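You operate a simulated robot arm through the tools that you are given. There is no shell and no other tool.

Carry out the task below with a simulated robot arm. There is one attempt and no reset: what you move stays moved.

TASK
Top up the chiller to MAX from the bottle marked CHILLER.
Fine: close the fill cover, put the bottle back with its cap on, spill a few drops at most, leave the chiller's controls alone. Set down upright: bottle.

The check looks at the end state, three seconds after you hand in, the way a careful person would. Anything else that was tipped, shoved, dropped, spilled or broken makes it a failure. A push-on lid holds only when it is set on centred and level and pressed home; a screw cap is set on level and turned clockwise until tight.

THE ROBOT
A 7-joint arm with a two-finger parallel gripper, fixed in place. Base frame: the origin is at the foot of the arm, x ahead of it, y to its left, z up. Units: mm, degrees, N and s.
Its first joint turns from -166.0 to 166.0 degrees. Payload 1.57 kg.
Tool frame: the origin (TCP) lies between the finger pads and is the grasp point; the fingertips stand 30 mm ahead of it; z points along the fingers, y is the line along which they close. The gripper opens to 80 mm. The fingers are 17 mm wide and 12 mm thick; the gripper's body (40 by 82 mm) begins 80 mm behind the TCP.
Orientation is told as [roll, pitch, yaw] about the base's x, y, z axes, in that order, counted from this pose: with the fingers straight down and closing along the base's y, the tool's x points along the base's -x, its y along +y and its z along -z.

THE INTERFACE
- The arm moves only by the tool jog_arm. Its argument "rows" is a list that holds one entry, the list of rows, each a list of 6 numbers: the shift along the tool's x, y, z in m, then the turn, a rotation vector about the tool's x, y, z in degrees. In form: [[[dx, dy, dz, rx, ry, rz], ...]]. A call has 1 to 20 rows; each row shifts and turns the commanded pose from where the row before left it, along the tool's axes as they then stand. "grip" is the closure, from 0 (fully open) to 1 (shut), set as the call begins (left out, the last holds). Each row takes 0.2 s and may step no farther than 50 mm and 8.6 degrees from the row before; otherwise, or with a gripper value out of range, the whole call is refused. A pose out of reach is approached as far as the arm can. The call stops where the force on the tool passes 50 N (or 10 N more than at its start, if that is more) or the arm is blocked; 0.2 s more then pass. Each finger travels about 153 mm/s and halts on what it meets, pressing with about 42 N; the grip force reading is that of the motor and also rises with nothing between the fingers. The clock runs only during rows and for 0.2 s after the last one: add rows that do not move to give the fingers time. It gives the time, the measured TCP pose, the force on the tool (base axes), the opening and the grip force at its end, in the units of the frame above (readings bear some noise), with the torque about the TCP (base axes, N m) and any sound that the robot's microphone picked up, and new pictures: "views" is both (left out), scene, wrist or none.
- Cameras (640 x 400 px; columns grow to the right, rows downward): "scene" is fixed at [398.2, -650.2, 1617.8]; the picture's right is [0.99, -0.15, 0.00], its down [-0.09, -0.56, -0.82] and it looks along [0.13, 0.81, -0.57] (base axes); focal length 311 px, centre (320, 200). "wrist" rides on the gripper at [72, -7, -122] in the tool frame; the picture's right is [0.09, 1.00, 0.00], its down [-0.84, 0.08, -0.54] and it looks along [-0.54, 0.05, 0.84] (tool axes); focal length 238 px, centre (320, 200). There is no depth. A picture from a camera that has moved, and an enlarged one, comes with that camera's place and axes in the base frame and with its lens.
- inspect(camera, box): a new picture of the part [left, top, right, bottom] of that camera's present view, enlarged. The clock stands still meanwhile.
- sign_off(): hands the job in; it is judged then, once.

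Nothing tells you positions but the pictures and the camera data. Unless the task says otherwise, let go and move clear before handing in.

The tools are called after ">>>" by a JSON object that holds its "op" and its "data". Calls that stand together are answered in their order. jog_arm: Moves the arm, as the interface text tells. Its arguments: {"type":"object","properties":{"rows":{"type":"array"},"grip":{"type":"number"},"views":{"type":"string","enum":["both","scene","wrist","none"]}},"required":["rows"]} The other tools are called the same way: inspect (camera, box) takes an enlarged picture of a part of a camera's view; sign_off () hands the job in.

At the start:

```text
t: 0.0
ee_pos: [411.6, 315.7, 1334.0]
ee_rot: [-0.1, 0.0, -0.1]
wrist_force: [0.7, 0.4, 0.6]
moment: [-0.01, -0.01, -0.02]
finger_gap: 79.7
grip_force: 0.1
```

scene: 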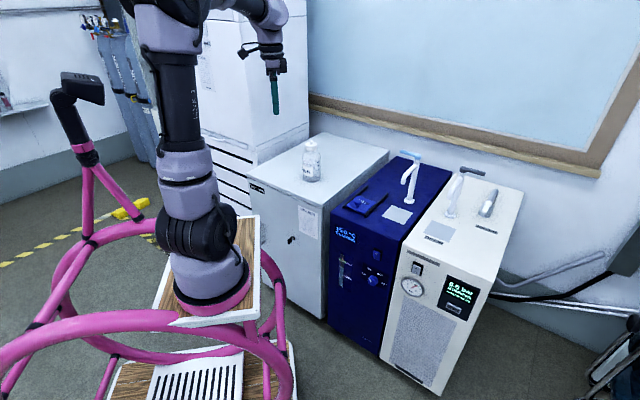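
wrist: 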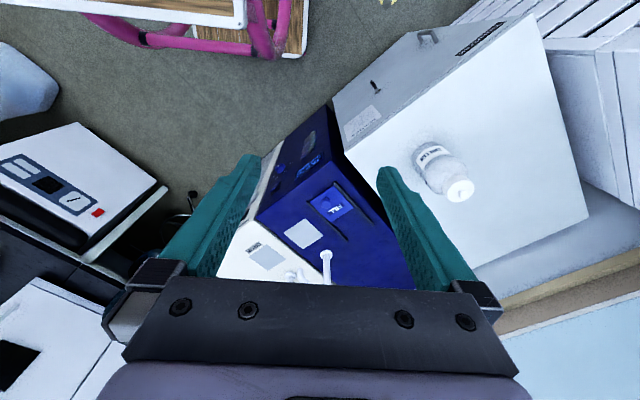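

I see a cabinet with a white-capped bottle on top, a blue unit (probably the chiller) with a blue cover, and a white unit with a gauge. I'll look closer before moving anything.

>>> {"op": "inspect", "data": {"camera": "scene", "box": [240, 120, 400, 220]}}

>>> {"op": "inspect", "data": {"camera": "scene", "box": [320, 180, 420, 300]}}

>>> {"op": "inspect", "data": {"camera": "scene", "box": [390, 150, 530, 320]}}

>>> {"op": "inspect", "data": {"camera": "wrist", "box": [220, 100, 500, 290]}}

```text
4.00 times, centred on (320, 170) of scene
camera zoom: at [398.2, -650.2, 1617.8], right [0.99, -0.15, 0.0], down [-0.09, -0.56, -0.82], along [0.13, 0.81, -0.57], focal length 1243 px, centre (320, 320)
```

zoom: 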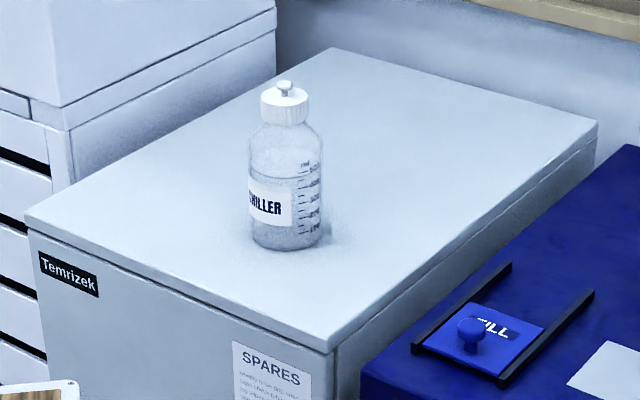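

```text
3.33 times, centred on (370, 240) of scene
camera zoom: at [398.2, -650.2, 1617.8], right [0.99, -0.15, 0.0], down [-0.09, -0.56, -0.82], along [0.13, 0.81, -0.57], focal length 1036 px, centre (153, 67)
```

zoom: 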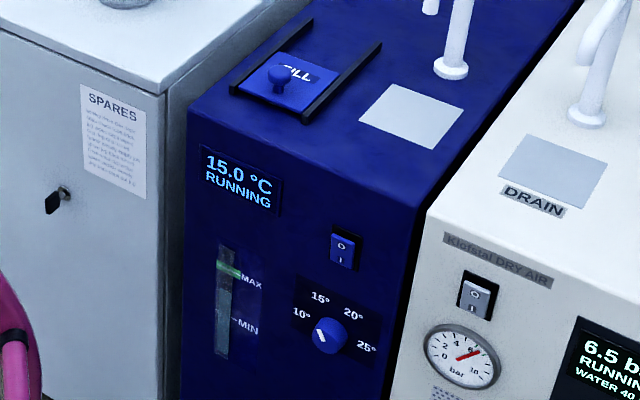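

```text
2.35 times, centred on (460, 235) of scene
camera zoom: at [398.2, -650.2, 1617.8], right [0.99, -0.15, 0.0], down [-0.09, -0.56, -0.82], along [0.13, 0.81, -0.57], focal length 731 px, centre (-9, 118)
```

zoom: 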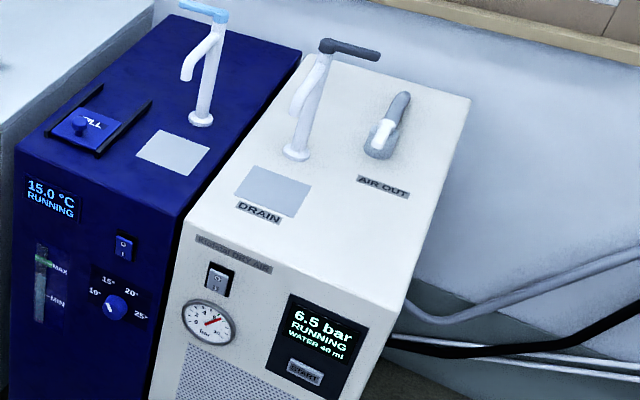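

```text
2.11 times, centred on (360, 195) of wrist
camera zoom: at [339.0, 310.1, 1456.5], right [-0.09, 1.0, 0.0], down [0.84, 0.08, 0.54], along [0.54, 0.05, -0.84], focal length 502 px, centre (236, 210)
```

zoom: 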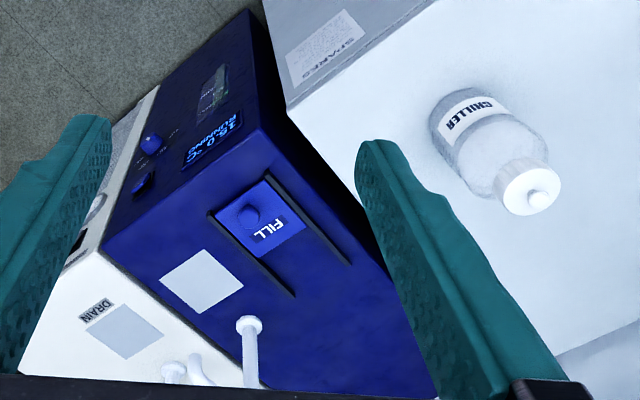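

The bottle labelled CHILLER is on the cabinet near (558, 612), and the blue chiller has a FILL slide cover running between two rails. I'll zoom in on the sight gauge, the cover and the bottle for detail.

>>> {"op": "inspect", "data": {"camera": "scene", "box": [330, 220, 390, 300]}}

>>> {"op": "inspect", "data": {"camera": "scene", "box": [335, 180, 395, 220]}}

>>> {"op": "inspect", "data": {"camera": "scene", "box": [290, 130, 340, 190]}}

>>> {"op": "inspect", "data": {"camera": "scene", "box": [385, 145, 505, 220]}}

```text
5.00 times, centred on (360, 260) of scene
camera zoom: at [398.2, -650.2, 1617.8], right [0.99, -0.15, 0.0], down [-0.09, -0.56, -0.82], along [0.13, 0.81, -0.57], focal length 1554 px, centre (120, -100)
```

zoom: 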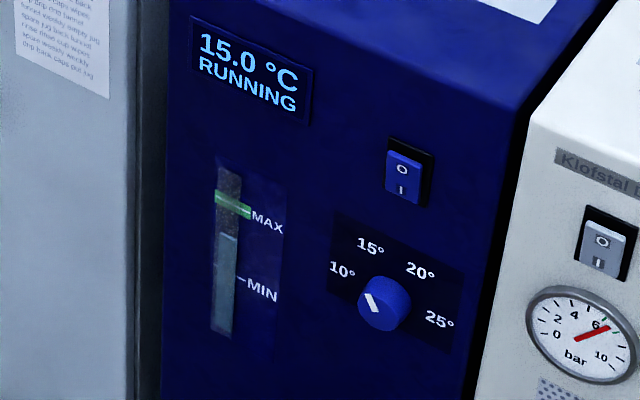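

```text
10.00 times, centred on (365, 200) of scene
camera zoom: at [398.2, -650.2, 1617.8], right [0.99, -0.15, 0.0], down [-0.09, -0.56, -0.82], along [0.13, 0.81, -0.57], focal length 3108 px, centre (-130, 200)
```

zoom: 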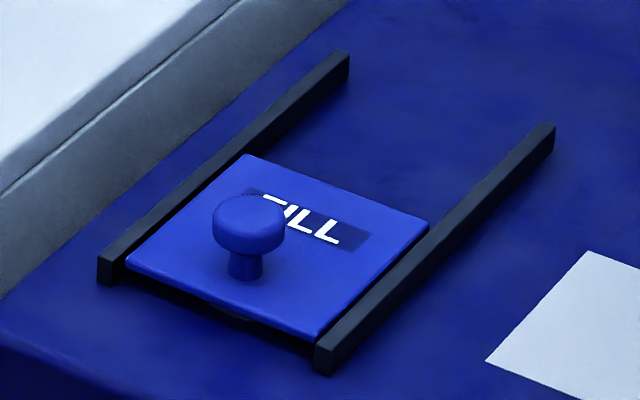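

```text
6.67 times, centred on (315, 160) of scene
camera zoom: at [398.2, -650.2, 1617.8], right [0.99, -0.15, 0.0], down [-0.09, -0.56, -0.82], along [0.13, 0.81, -0.57], focal length 2072 px, centre (353, 467)
```

zoom: 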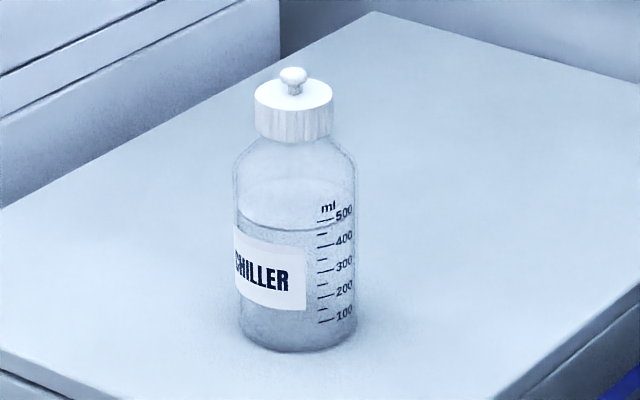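

```text
5.33 times, centred on (445, 182) of scene
camera zoom: at [398.2, -650.2, 1617.8], right [0.99, -0.15, 0.0], down [-0.09, -0.56, -0.82], along [0.13, 0.81, -0.57], focal length 1658 px, centre (-347, 293)
```

zoom: 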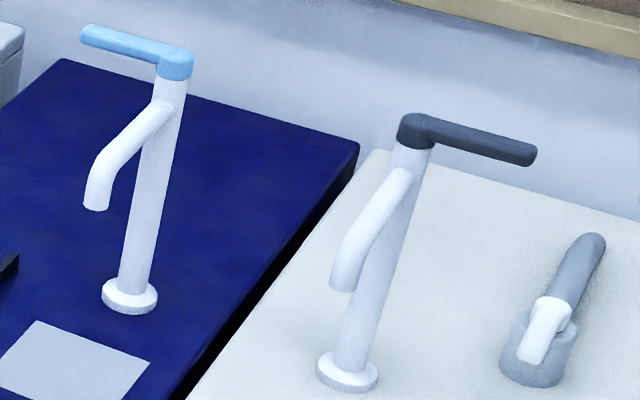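

The bottle is full to about 480 ml, and the chiller level sits between MIN and MAX. Cabinet and chiller are both turned about 45° to my base axes. Next I'll bring the wrist camera nearer the bottle, staying well above it, to measure it.

>>> {"op": "jog_arm", "data": {"rows": [[[-0.0085, 0.0355, 0.023, 0, 0, 0], [-0.0085, 0.0355, 0.023, 0, 0, 0], [-0.0085, 0.0355, 0.023, 0, 0, 0], [-0.0085, 0.0355, 0.023, 0, 0, 0], [-0.0085, 0.0355, 0.023, 0, 0, 0], [-0.0085, 0.0355, 0.023, 0, 0, 0], [-0.0085, 0.0355, 0.023, 0, 0, 0], [-0.0085, 0.0355, 0.023, 0, 0, 0]]], "grip": 0}}

```text
t: 1.8
ee_pos: [478.7, 600.6, 1151.0]
ee_rot: [0.2, 0.0, 0.0]
wrist_force: [-0.2, 0.0, 0.8]
moment: [0.05, -0.02, 0.03]
finger_gap: 80.2
grip_force: 0.1
camera wrist: at [405.5, 594.6, 1272.6], right [-0.09, 1.0, 0.0], down [0.84, 0.08, 0.54], along [0.54, 0.05, -0.84], focal length 238 px, centre (320, 200)
```

scene: 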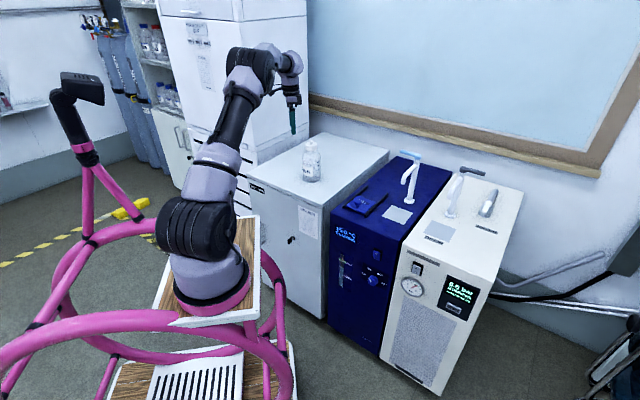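
wrist: 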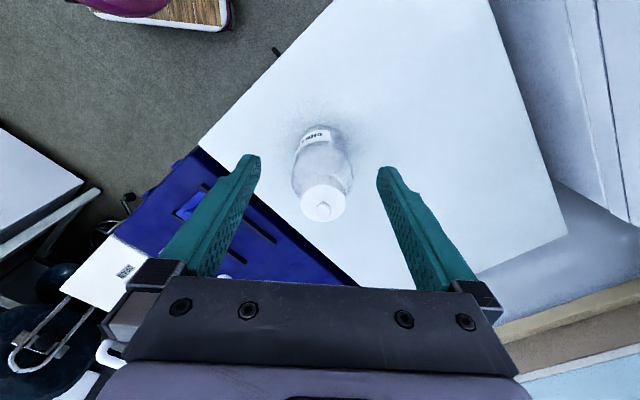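

>>> {"op": "inspect", "data": {"camera": "wrist", "box": [260, 110, 390, 230]}}

```text
3.33 times, centred on (325, 170) of wrist
camera zoom: at [405.5, 594.6, 1272.6], right [-0.09, 1.0, 0.0], down [0.84, 0.08, 0.54], along [0.54, 0.05, -0.84], focal length 794 px, centre (303, 300)
```

zoom: 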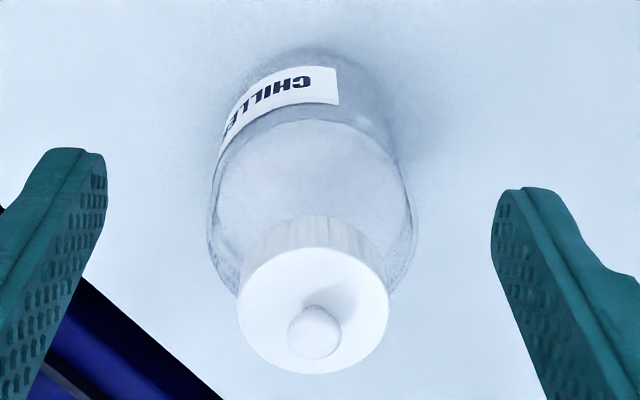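

The bottle body measures about 85 mm, too wide for the 80 mm gripper, while the cap is about 53 mm with a small knob on top. I'll look at the cap in fine detail to see whether it screws on or pushes on.

>>> {"op": "inspect", "data": {"camera": "scene", "box": [300, 134, 324, 160]}}

>>> {"op": "inspect", "data": {"camera": "wrist", "box": [295, 170, 350, 226]}}

>>> {"op": "inspect", "data": {"camera": "scene", "box": [140, 180, 280, 330]}}

```text
15.38 times, centred on (312, 147) of scene
camera zoom: at [398.2, -650.2, 1617.8], right [0.99, -0.15, 0.0], down [-0.09, -0.56, -0.82], along [0.13, 0.81, -0.57], focal length 4782 px, centre (443, 1015)
```

zoom: 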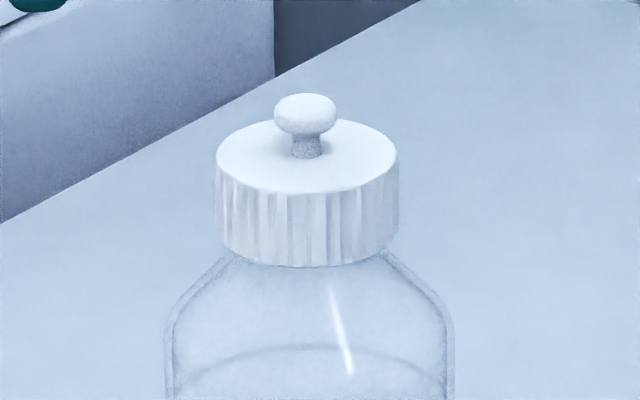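

```text
7.14 times, centred on (322, 198) of wrist
camera zoom: at [405.5, 594.6, 1272.6], right [-0.09, 1.0, 0.0], down [0.84, 0.08, 0.54], along [0.54, 0.05, -0.84], focal length 1702 px, centre (302, 214)
```

zoom: 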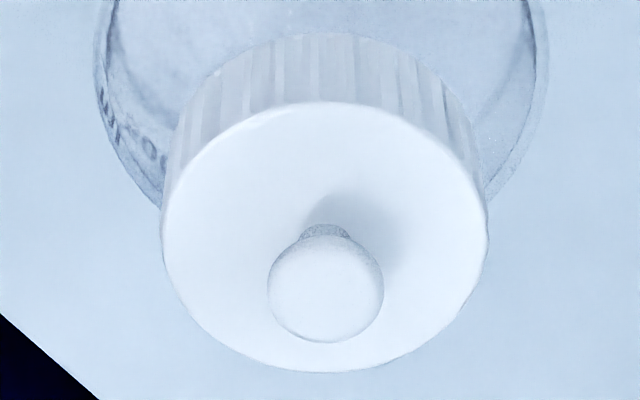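

```text
2.67 times, centred on (210, 255) of scene
camera zoom: at [398.2, -650.2, 1617.8], right [0.99, -0.15, 0.0], down [-0.09, -0.56, -0.82], along [0.13, 0.81, -0.57], focal length 829 px, centre (613, 53)
```

zoom: 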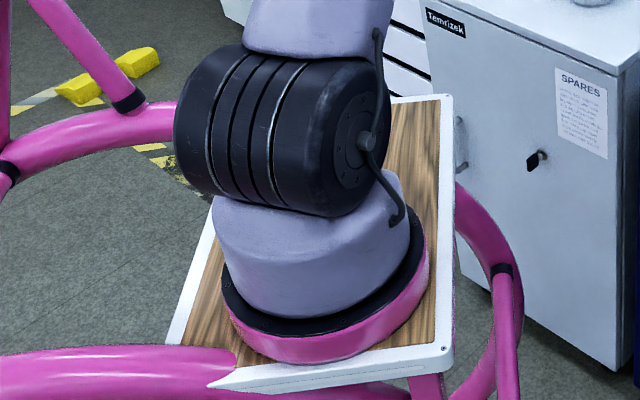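

The cap is ribbed, so it is probably a screw cap, with its top around z 1042 and its centre near (558, 612). I'll deal with the fill cover first while the hand is empty, so I'm turning the tool 45° to line up with the chiller and moving above the cover for a close look.

>>> {"op": "jog_arm", "data": {"rows": [[[0, 0, 0, 0, 0, -7.5], [0, 0, 0, 0, 0, -7.5], [0, 0, 0, 0, 0, -7.5], [0, 0, 0, 0, 0, -7.5], [0, 0, 0, 0, 0, -7.5], [0, 0, 0, 0, 0, -7.5], [0.0096, -0.0416, 0.01625, 0, 0, 0], [0.0096, -0.0416, 0.01625, 0, 0, 0], [0.0096, -0.0416, 0.01625, 0, 0, 0], [0.0096, -0.0416, 0.01625, 0, 0, 0], [0.0096, -0.0416, 0.01625, 0, 0, 0], [0.0096, -0.0416, 0.01625, 0, 0, 0], [0.0096, -0.0416, 0.01625, 0, 0, 0], [0.0096, -0.0416, 0.01625, 0, 0, 0]]], "grip": 0.4}}

```text
t: 4.8
ee_pos: [660.4, 311.0, 1019.6]
ee_rot: [0.0, 0.0, 45.1]
wrist_force: [-0.3, 0.6, 0.5]
moment: [-0.02, -0.06, -0.02]
finger_gap: 48.1
grip_force: 0.1
camera wrist: at [613.8, 256.6, 1142.0], right [-0.77, 0.64, 0.0], down [0.54, 0.65, 0.54], along [0.35, 0.42, -0.84], focal length 238 px, centre (320, 200)
```

scene: 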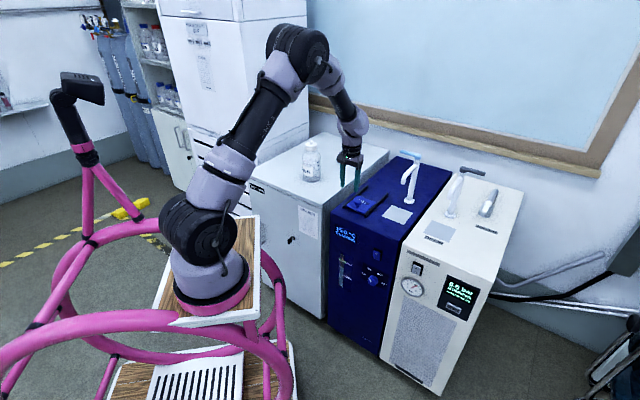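
wrist: 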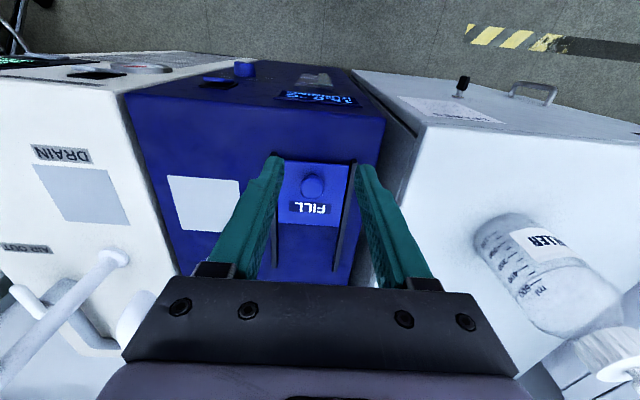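

>>> {"op": "inspect", "data": {"camera": "wrist", "box": [250, 130, 390, 290]}}

>>> {"op": "inspect", "data": {"camera": "scene", "box": [320, 140, 400, 220]}}

```text
2.50 times, centred on (320, 210) of wrist
camera zoom: at [613.8, 256.6, 1142.0], right [-0.77, 0.64, 0.0], down [0.54, 0.65, 0.54], along [0.35, 0.42, -0.84], focal length 596 px, centre (320, 175)
```

zoom: 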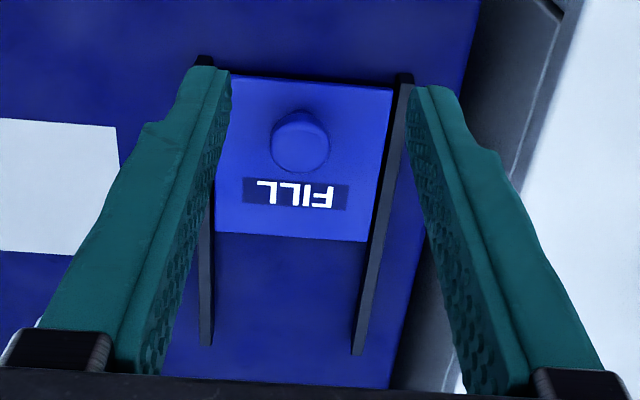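

```text
5.00 times, centred on (360, 180) of scene
camera zoom: at [398.2, -650.2, 1617.8], right [0.99, -0.15, 0.0], down [-0.09, -0.56, -0.82], along [0.13, 0.81, -0.57], focal length 1554 px, centre (120, 300)
```

zoom: 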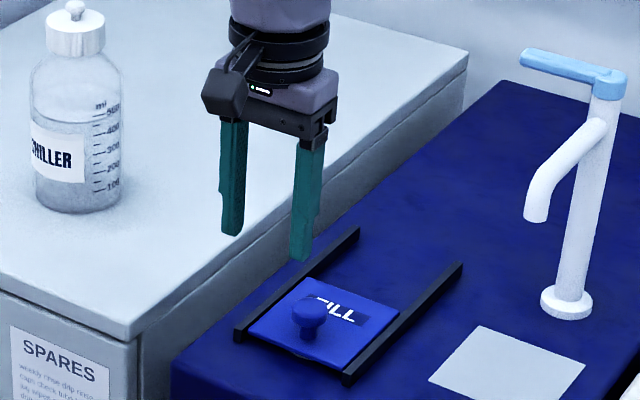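

>>> {"op": "inspect", "data": {"camera": "wrist", "box": [285, 150, 345, 230]}}

>>> {"op": "inspect", "data": {"camera": "scene", "box": [335, 180, 385, 220]}}

```text
5.00 times, centred on (315, 190) of wrist
camera zoom: at [613.8, 256.6, 1142.0], right [-0.77, 0.64, 0.0], down [0.54, 0.65, 0.54], along [0.35, 0.42, -0.84], focal length 1192 px, centre (345, 250)
```

zoom: 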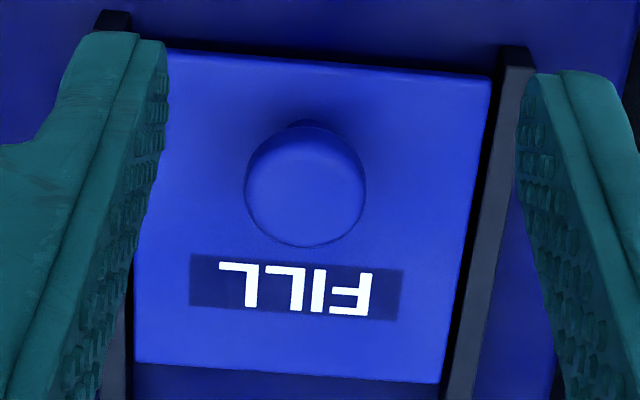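

```text
10.00 times, centred on (360, 200) of scene
camera zoom: at [398.2, -650.2, 1617.8], right [0.99, -0.15, 0.0], down [-0.09, -0.56, -0.82], along [0.13, 0.81, -0.57], focal length 3108 px, centre (-80, 200)
```

zoom: 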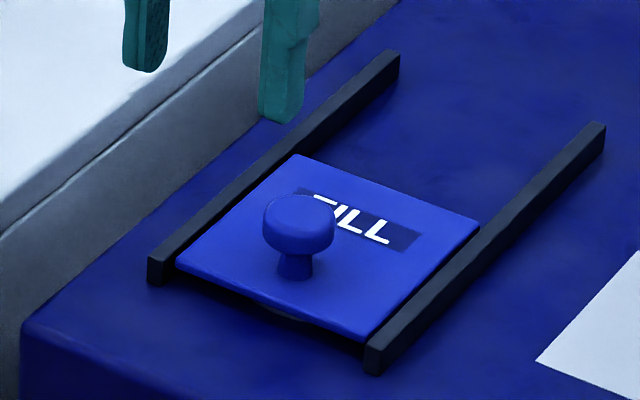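

The cover knob is about 29 mm across, centred near (713, 361) with its top around z 888, and the cover plate is roughly 32 mm lower. I'll move above the knob, then check alignment before going down.

>>> {"op": "jog_arm", "data": {"rows": [[[-0.0243, -0.0008, 0.0297, 0, 0, 0], [-0.0243, -0.0008, 0.0297, 0, 0, 0], [-0.0243, -0.0007, 0.0297, 0, 0, 0], [0, 0, 0, 0, 0, 0]]]}}

>>> {"op": "inspect", "data": {"camera": "wrist", "box": [240, 90, 400, 250]}}

>>> {"op": "inspect", "data": {"camera": "scene", "box": [335, 160, 395, 220]}}

```text
t: 5.8
ee_pos: [715.6, 361.5, 929.2]
ee_rot: [0.0, 0.0, 45.1]
wrist_force: [0.1, -0.2, 0.1]
moment: [0.01, 0.0, 0.01]
finger_gap: 47.8
grip_force: 0.0
camera wrist: at [668.3, 307.4, 1051.6], right [-0.77, 0.64, 0.0], down [0.54, 0.65, 0.54], along [0.35, 0.42, -0.84], focal length 238 px, centre (320, 200)
```

scene: 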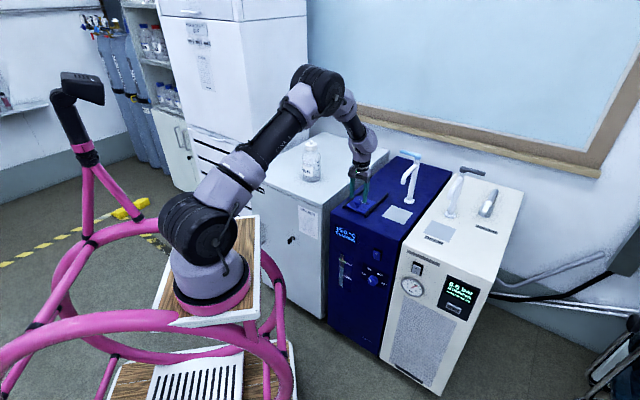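
wrist: 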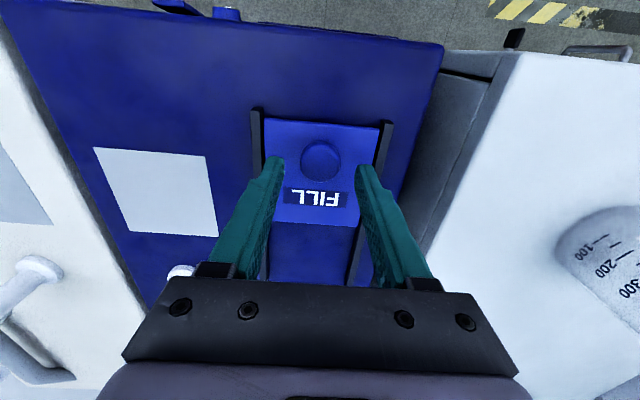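

```text
2.50 times, centred on (320, 170) of wrist
camera zoom: at [668.3, 307.4, 1051.6], right [-0.77, 0.64, 0.0], down [0.54, 0.65, 0.54], along [0.35, 0.42, -0.84], focal length 596 px, centre (320, 275)
```

zoom: 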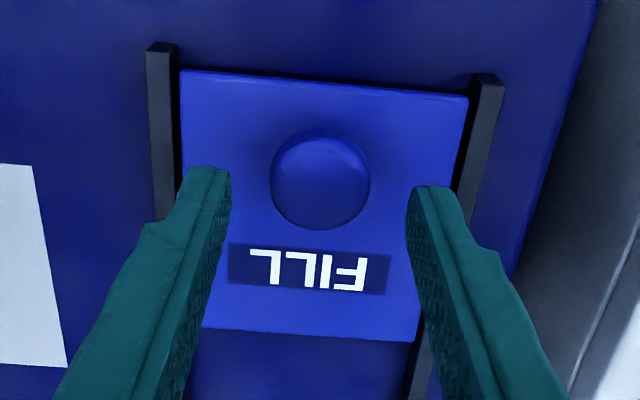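

```text
6.67 times, centred on (365, 190) of scene
camera zoom: at [398.2, -650.2, 1617.8], right [0.99, -0.15, 0.0], down [-0.09, -0.56, -0.82], along [0.13, 0.81, -0.57], focal length 2072 px, centre (20, 267)
```

zoom: 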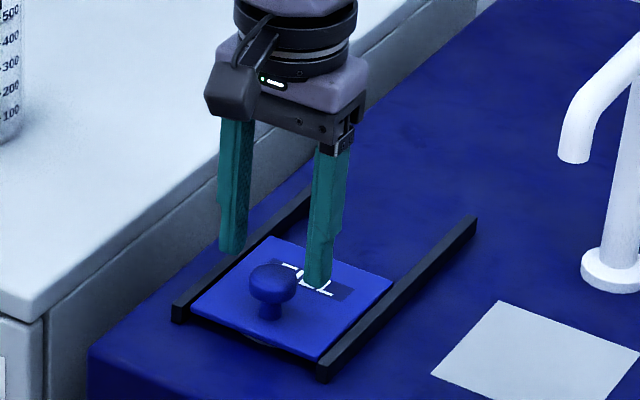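

The knob is centred between the fingers. I'll go down about 34 mm, so the fingertips stay just above the cover plate, and then check.

>>> {"op": "jog_arm", "data": {"rows": [[[0.0005, 0, 0.012, 0, 0, 0], [0.0005, 0, 0.012, 0, 0, 0], [0, 0, 0.009, 0, 0, 0], [0, 0, 0, 0, 0, 0]]]}}

>>> {"op": "inspect", "data": {"camera": "scene", "box": [335, 170, 385, 220]}}

```text
t: 6.8
ee_pos: [712.9, 360.2, 897.7]
ee_rot: [0.0, 0.0, 45.1]
wrist_force: [-0.5, 0.1, 0.3]
moment: [0.02, 0.03, 0.02]
finger_gap: 48.0
grip_force: 0.0
camera wrist: at [666.0, 305.6, 1020.3], right [-0.77, 0.64, 0.0], down [0.54, 0.65, 0.54], along [0.35, 0.42, -0.84], focal length 238 px, centre (320, 200)
```

scene: 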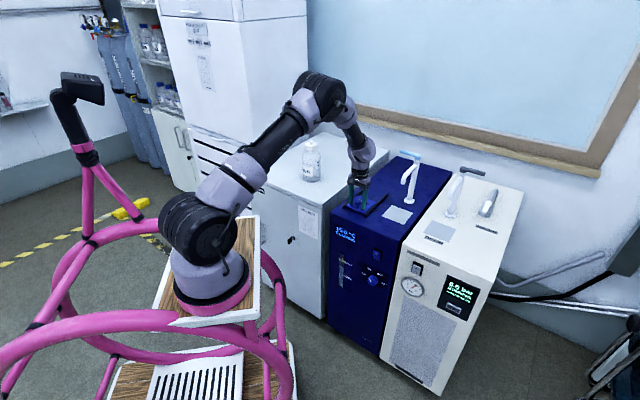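
wrist: 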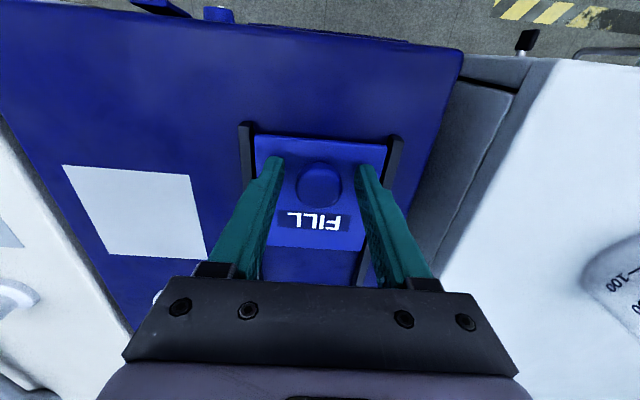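

```text
8.00 times, centred on (360, 195) of scene
camera zoom: at [398.2, -650.2, 1617.8], right [0.99, -0.15, 0.0], down [-0.09, -0.56, -0.82], along [0.13, 0.81, -0.57], focal length 2487 px, centre (0, 240)
```

zoom: 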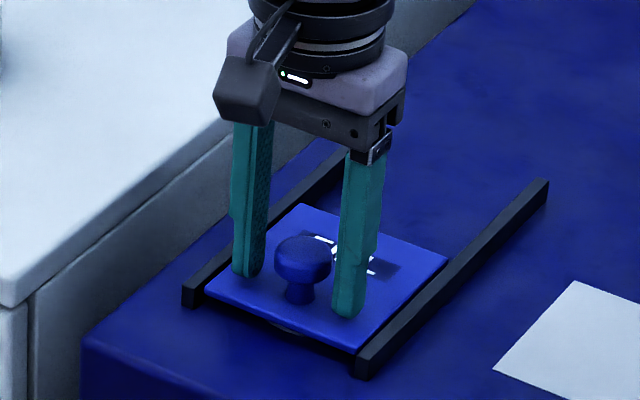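

The fingers straddle the knob just above the plate. I'll close on it now.

>>> {"op": "jog_arm", "data": {"rows": [[[0, 0, 0, 0, 0, 0], [0, 0, 0, 0, 0, 0], [0, 0, 0, 0, 0, 0]]], "grip": 1.0}}

>>> {"op": "inspect", "data": {"camera": "scene", "box": [335, 170, 385, 220]}}

```text
t: 7.6
ee_pos: [713.6, 359.8, 898.6]
ee_rot: [-0.1, 0.0, 45.0]
wrist_force: [1.5, -2.1, -1.4]
moment: [0.0, -0.03, 0.02]
finger_gap: 28.9
grip_force: 38.8
camera wrist: at [666.2, 305.3, 1020.4], right [-0.77, 0.64, 0.0], down [0.54, 0.65, 0.54], along [0.35, 0.42, -0.84], focal length 238 px, centre (320, 200)
```

scene: 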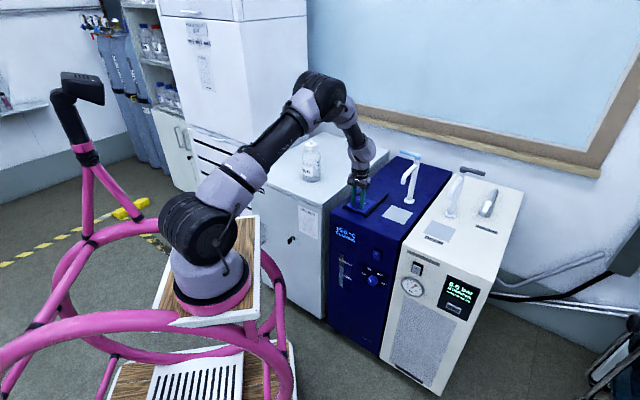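
wrist: 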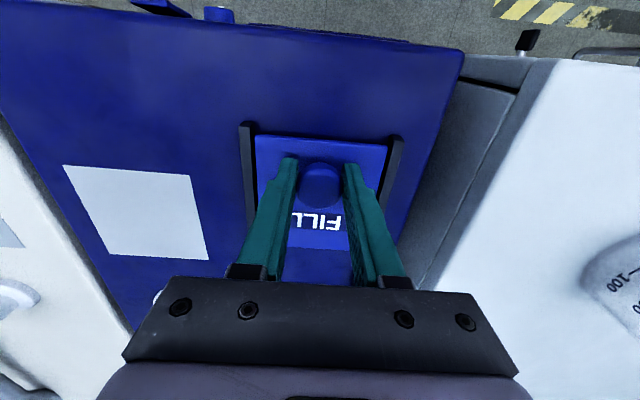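

```text
8.00 times, centred on (360, 195) of scene
camera zoom: at [398.2, -650.2, 1617.8], right [0.99, -0.15, 0.0], down [-0.09, -0.56, -0.82], along [0.13, 0.81, -0.57], focal length 2487 px, centre (0, 240)
```

zoom: 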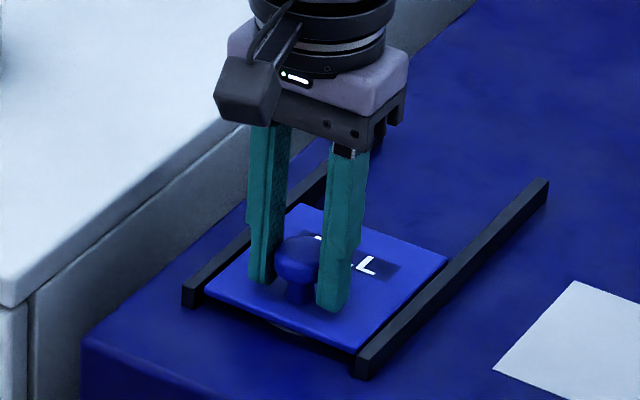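

The knob is held at a 29 mm gap. I'll slide the cover back along the rails, starting with a short move to check it runs freely.

>>> {"op": "jog_arm", "data": {"rows": [[[-0.005, 0, 0, 0, 0, 0], [-0.01, 0, 0, 0, 0, 0], [-0.01, 0, 0, 0, 0, 0]]]}}

>>> {"op": "inspect", "data": {"camera": "scene", "box": [335, 170, 385, 220]}}

```text
t: 8.4
ee_pos: [729.1, 377.3, 897.7]
ee_rot: [0.0, 0.0, 44.9]
wrist_force: [2.6, -4.2, -8.1]
moment: [-0.16, 0.09, -0.07]
finger_gap: 28.8
grip_force: 38.4
camera wrist: at [683.4, 322.6, 1020.4], right [-0.77, 0.64, 0.0], down [0.54, 0.65, 0.54], along [0.35, 0.42, -0.84], focal length 238 px, centre (320, 200)
```

scene: 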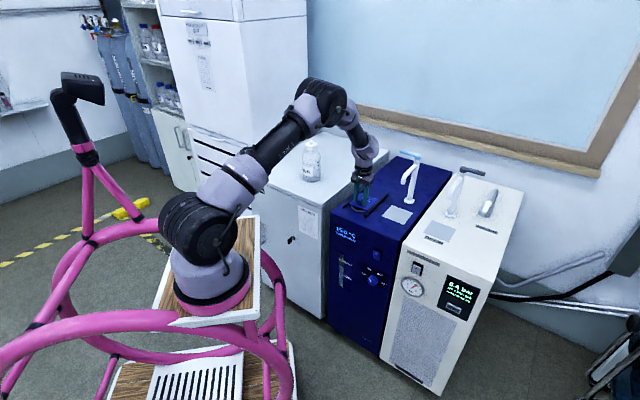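
wrist: 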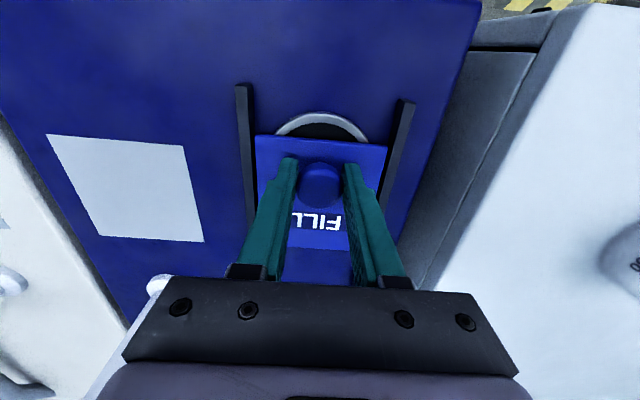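

```text
8.00 times, centred on (360, 195) of scene
camera zoom: at [398.2, -650.2, 1617.8], right [0.99, -0.15, 0.0], down [-0.09, -0.56, -0.82], along [0.13, 0.81, -0.57], focal length 2487 px, centre (0, 240)
```

zoom: 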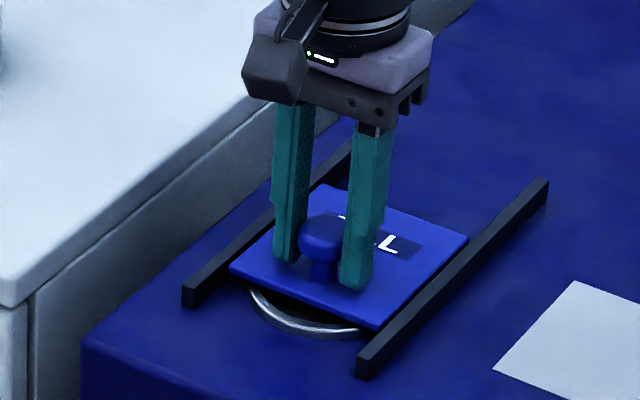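

It slides freely and a metal ring opening is showing underneath. I'll keep sliding it back.

>>> {"op": "jog_arm", "data": {"rows": [[[-0.012, 0, 0, 0, 0, 0], [-0.012, 0, 0, 0, 0, 0], [-0.012, 0, 0, 0, 0, 0], [-0.012, 0, 0, 0, 0, 0], [-0.01, 0, 0, 0, 0, 0]]]}}

>>> {"op": "inspect", "data": {"camera": "scene", "box": [335, 160, 395, 220]}}

```text
t: 9.6
ee_pos: [771.2, 417.5, 897.5]
ee_rot: [0.0, 0.1, 45.1]
wrist_force: [-1.6, 0.7, -14.8]
moment: [0.01, 0.09, -0.05]
finger_gap: 28.9
grip_force: 38.5
camera wrist: at [724.5, 363.3, 1020.6], right [-0.77, 0.64, 0.0], down [0.54, 0.65, 0.54], along [0.34, 0.42, -0.84], focal length 238 px, centre (320, 200)
```

scene: 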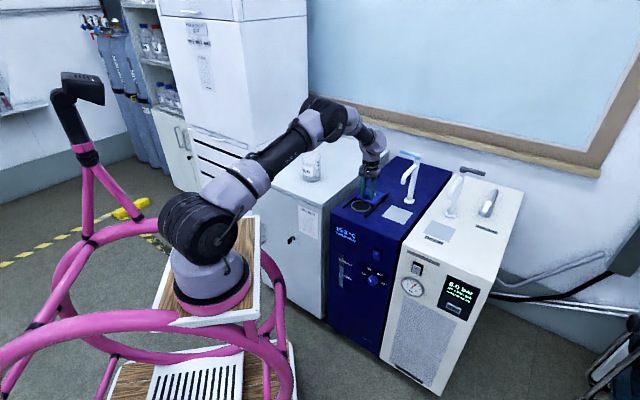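
wrist: 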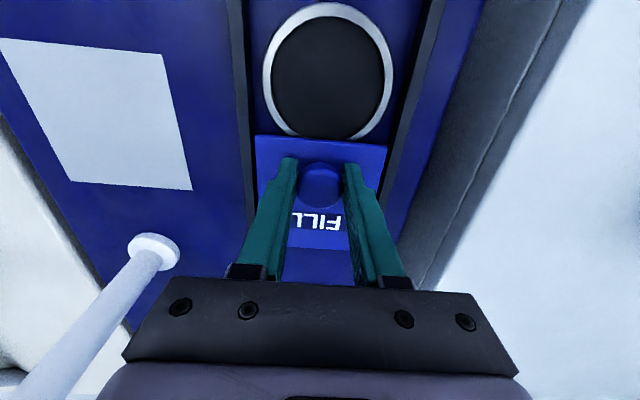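

```text
6.67 times, centred on (365, 190) of scene
camera zoom: at [398.2, -650.2, 1617.8], right [0.99, -0.15, 0.0], down [-0.09, -0.56, -0.82], along [0.13, 0.81, -0.57], focal length 2072 px, centre (20, 267)
```

zoom: 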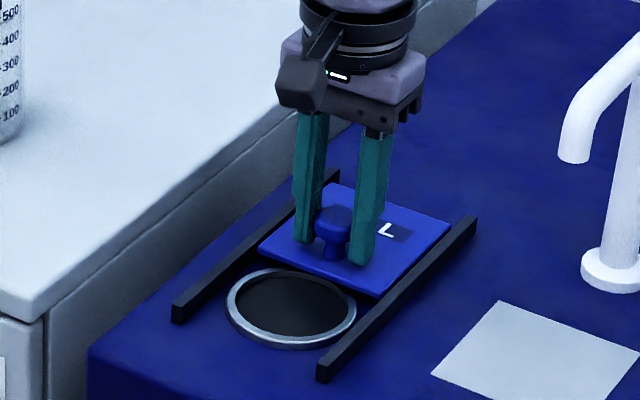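

The opening is nearly clear. I'll slide it the last stretch in small steps while watching the force.

>>> {"op": "jog_arm", "data": {"rows": [[[-0.006, 0, 0.0005, 0, 0, 0], [-0.006, 0, 0.0005, 0, 0, 0], [-0.006, 0, 0.0, 0, 0, 0], [-0.006, 0, 0, 0, 0, 0]]]}}

>>> {"op": "inspect", "data": {"camera": "scene", "box": [335, 160, 395, 220]}}

```text
t: 10.6
ee_pos: [787.3, 433.3, 896.4]
ee_rot: [0.1, 0.2, 45.0]
wrist_force: [-28.3, -20.5, -0.6]
moment: [-0.28, 0.38, -0.03]
finger_gap: 28.8
grip_force: 39.2
camera wrist: at [740.2, 379.1, 1020.0], right [-0.77, 0.64, 0.0], down [0.54, 0.65, 0.54], along [0.34, 0.42, -0.84], focal length 238 px, centre (320, 200)
```

scene: 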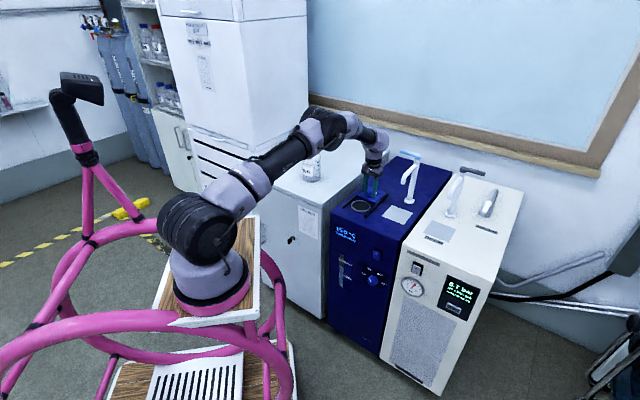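
wrist: 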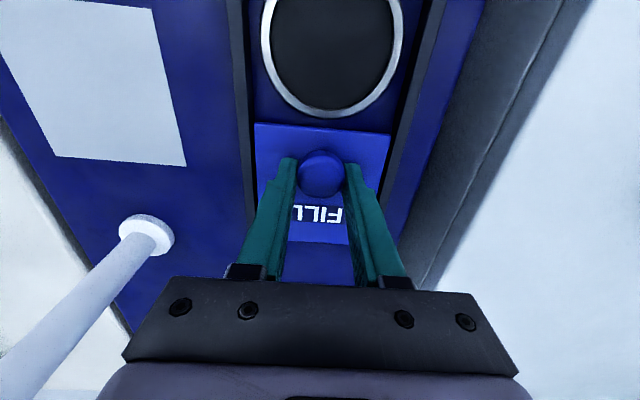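

```text
6.67 times, centred on (365, 190) of scene
camera zoom: at [398.2, -650.2, 1617.8], right [0.99, -0.15, 0.0], down [-0.09, -0.56, -0.82], along [0.13, 0.81, -0.57], focal length 2072 px, centre (20, 267)
```

zoom: 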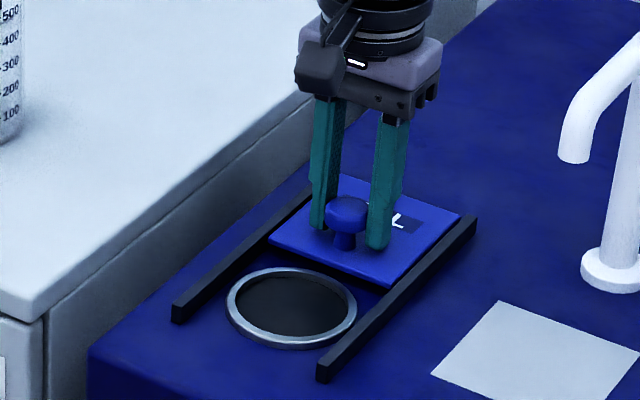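

The cover has reached its stop, with 104 mm of travel and the opening fully clear. I'll ease off, release the knob and rise straight up.

>>> {"op": "jog_arm", "data": {"rows": [[[0.002, 0, 0, 0, 0, 0], [0, 0, 0, 0, 0, 0]]], "views": "none"}}

>>> {"op": "jog_arm", "data": {"rows": [[[0, 0, 0, 0, 0, 0], [0, 0, 0, 0, 0, 0], [0, 0, -0.02, 0, 0, 0], [0, 0, -0.03, 0, 0, 0], [0, 0, -0.04, 0, 0, 0], [0, 0, -0.04, 0, 0, 0]]], "grip": 0.4}}

>>> {"op": "inspect", "data": {"camera": "wrist", "box": [240, 60, 400, 260]}}

>>> {"op": "inspect", "data": {"camera": "scene", "box": [335, 180, 395, 220]}}

```text
t: 11.2
ee_pos: [786.2, 433.4, 898.0]
ee_rot: [0.0, 0.1, 45.1]
wrist_force: [-18.0, -9.2, -17.4]
moment: [0.13, -0.06, -0.01]
finger_gap: 28.9
grip_force: 38.8
```

```text
t: 12.6
ee_pos: [786.0, 432.3, 1028.6]
ee_rot: [0.0, 0.1, 45.1]
wrist_force: [0.2, 0.3, 0.3]
moment: [0.0, 0.01, 0.01]
finger_gap: 48.3
grip_force: 0.0
camera wrist: at [740.3, 377.9, 1150.6], right [-0.77, 0.64, 0.0], down [0.54, 0.65, 0.54], along [0.34, 0.42, -0.84], focal length 238 px, centre (320, 200)
```

scene: 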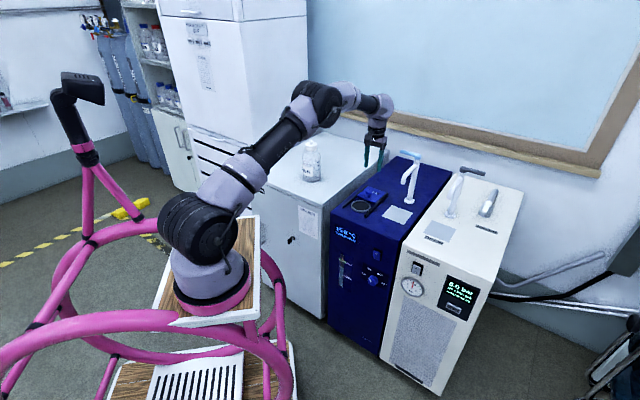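
wrist: 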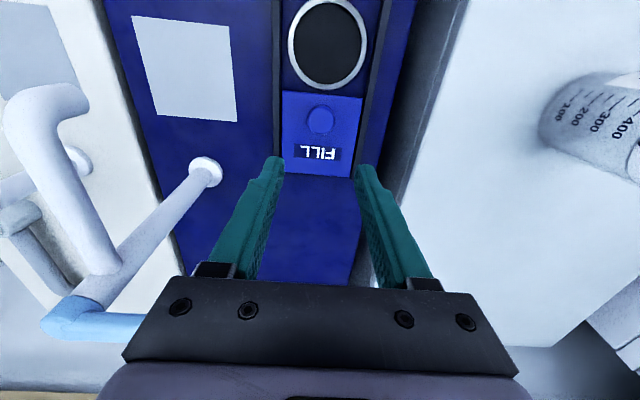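

```text
2.00 times, centred on (320, 160) of wrist
camera zoom: at [740.3, 377.9, 1150.6], right [-0.77, 0.64, 0.0], down [0.54, 0.65, 0.54], along [0.34, 0.42, -0.84], focal length 477 px, centre (320, 280)
```

zoom: 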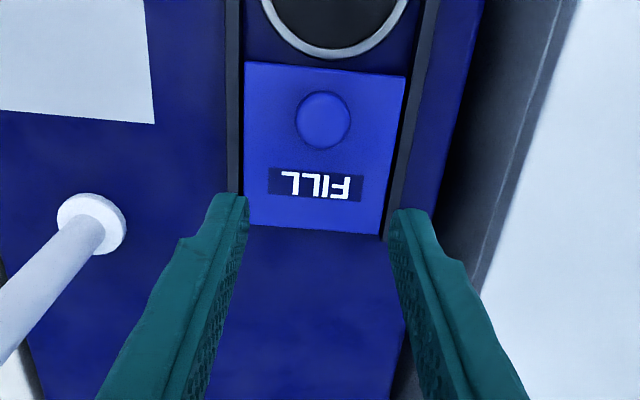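

```text
10.00 times, centred on (365, 200) of scene
camera zoom: at [398.2, -650.2, 1617.8], right [0.99, -0.15, 0.0], down [-0.09, -0.56, -0.82], along [0.13, 0.81, -0.57], focal length 3108 px, centre (-130, 200)
```

zoom: 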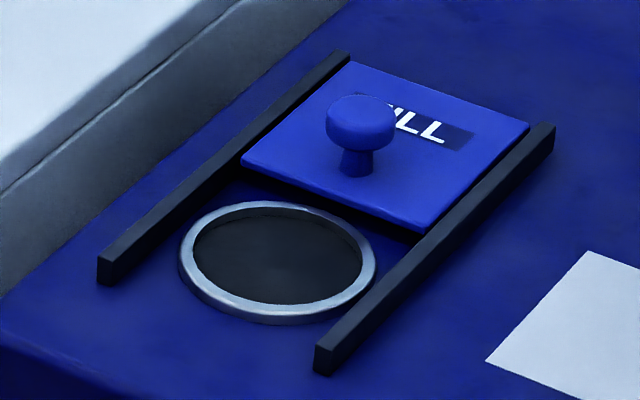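

The cover is open and stays put. The opening is about 71 mm wide, centred near (731, 377). Next I'll move above the bottle cap with the gripper fully open.

>>> {"op": "jog_arm", "data": {"rows": [[[0, 0, -0.0475, 0, 0, 0], [0, 0, -0.0475, 0, 0, 0], [0.0056, 0.04805, 0, 0, 0, 0], [0.0056, 0.04805, 0, 0, 0, 0], [0.0056, 0.04805, 0, 0, 0, 0], [0.0056, 0.04805, 0, 0, 0, 0], [0.0056, 0.04805, 0, 0, 0, 0], [0.0056, 0.04805, 0, 0, 0, 0], [0, 0, 0, 0, 0, 0]]], "grip": 0}}

>>> {"op": "inspect", "data": {"camera": "wrist", "box": [250, 100, 390, 240]}}

>>> {"op": "inspect", "data": {"camera": "scene", "box": [285, 110, 345, 190]}}

```text
t: 14.6
ee_pos: [559.7, 612.5, 1125.1]
ee_rot: [0.0, 0.0, 44.9]
wrist_force: [-0.4, 0.6, -0.1]
moment: [-0.02, 0.0, 0.0]
finger_gap: 80.3
grip_force: 0.1
camera wrist: at [513.5, 558.8, 1246.6], right [-0.77, 0.64, 0.0], down [0.54, 0.65, 0.54], along [0.35, 0.42, -0.84], focal length 238 px, centre (320, 200)
```

scene: 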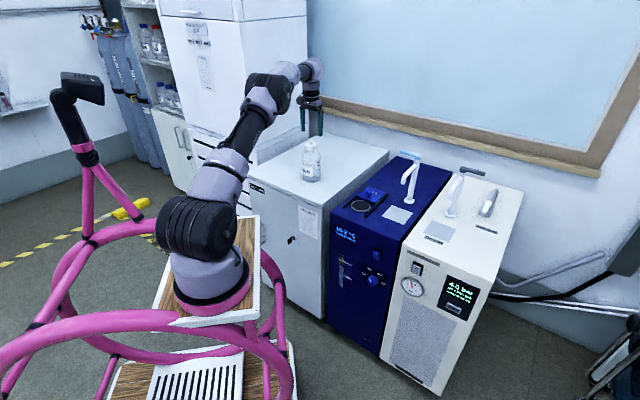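
wrist: 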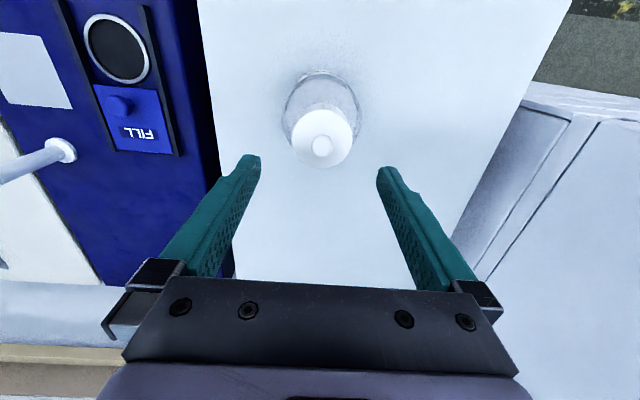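

```text
2.86 times, centred on (320, 170) of wrist
camera zoom: at [513.5, 558.8, 1246.6], right [-0.77, 0.64, 0.0], down [0.54, 0.65, 0.54], along [0.35, 0.42, -0.84], focal length 681 px, centre (320, 286)
```

zoom: 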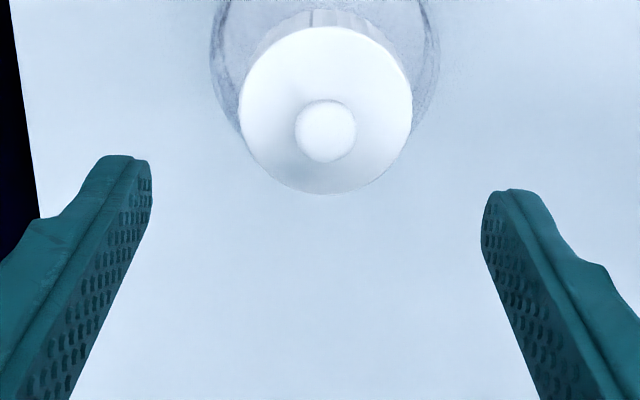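

```text
5.00 times, centred on (315, 150) of scene
camera zoom: at [398.2, -650.2, 1617.8], right [0.99, -0.15, 0.0], down [-0.09, -0.56, -0.82], along [0.13, 0.81, -0.57], focal length 1554 px, centre (345, 450)
```

zoom: 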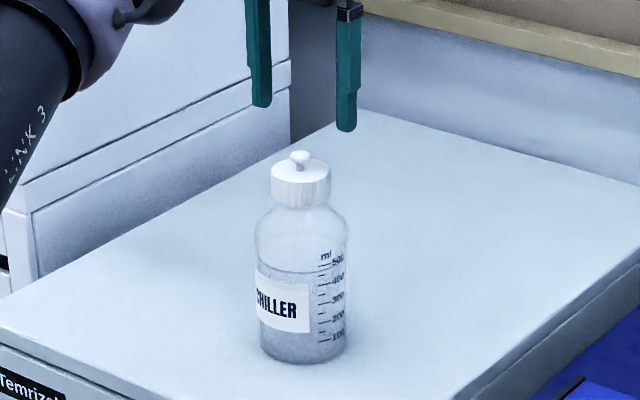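

The gripper is above the cap and almost on centre, with the cap near (556.5, 612.5). Unscrewing needs anticlockwise turning, so I'll first wind the wrist the other way to get the most range, staying above the bottle.

>>> {"op": "jog_arm", "data": {"rows": [[[0.0023, 0.0022, 0, 0, 0, 8], [0, 0, 0, 0, 0, 8], [0, 0, 0, 0, 0, 8], [0, 0, 0, 0, 0, 8], [0, 0, 0, 0, 0, 8], [0, 0, 0, 0, 0, 8], [0, 0, 0, 0, 0, 8], [0, 0, 0, 0, 0, 8], [0, 0, 0, 0, 0, 8], [0, 0, 0, 0, 0, 8], [0, 0, 0, 0, 0, 8], [0, 0, 0, 0, 0, 8], [0, 0, 0, 0, 0, 8], [0, 0, 0, 0, 0, 8], [0, 0, 0, 0, 0, 8], [0, 0, 0, 0, 0, 0]]]}}

>>> {"op": "inspect", "data": {"camera": "wrist", "box": [250, 100, 390, 240]}}

```text
t: 18.0
ee_pos: [556.4, 614.4, 1123.0]
ee_rot: [0.0, 0.0, -75.1]
wrist_force: [0.1, 0.1, 1.0]
moment: [-0.02, 0.01, 0.02]
finger_gap: 80.1
grip_force: 0.1
camera wrist: at [530.1, 683.1, 1244.9], right [0.94, 0.35, 0.0], down [0.29, -0.79, 0.54], along [0.19, -0.51, -0.84], focal length 238 px, centre (320, 200)
```

scene: 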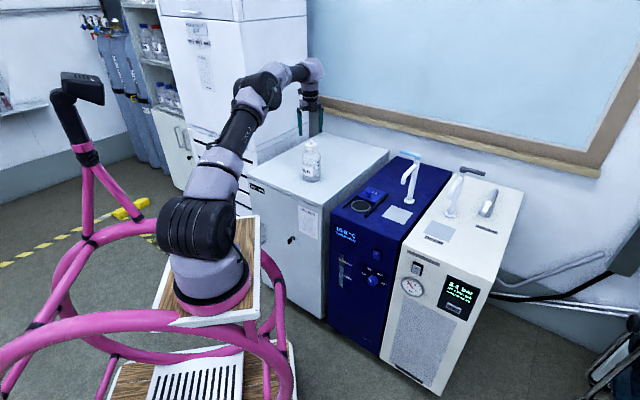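
wrist: 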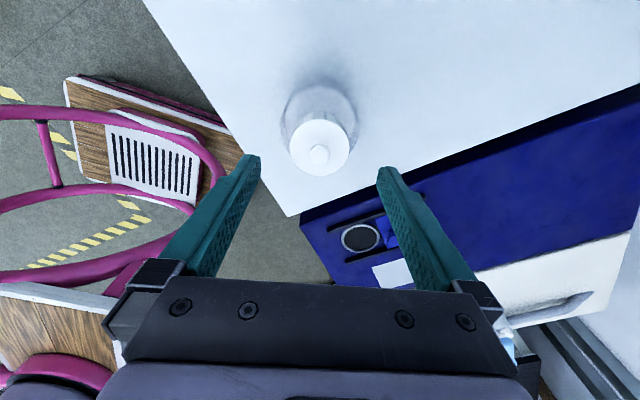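

```text
2.86 times, centred on (320, 170) of wrist
camera zoom: at [530.1, 683.1, 1244.9], right [0.94, 0.35, 0.0], down [0.29, -0.79, 0.54], along [0.19, -0.51, -0.84], focal length 681 px, centre (320, 286)
```

zoom: 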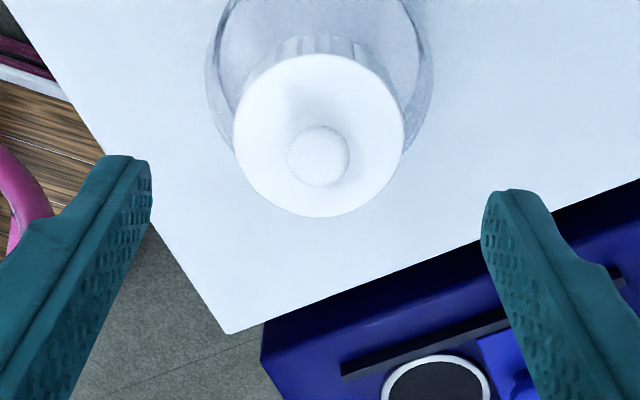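

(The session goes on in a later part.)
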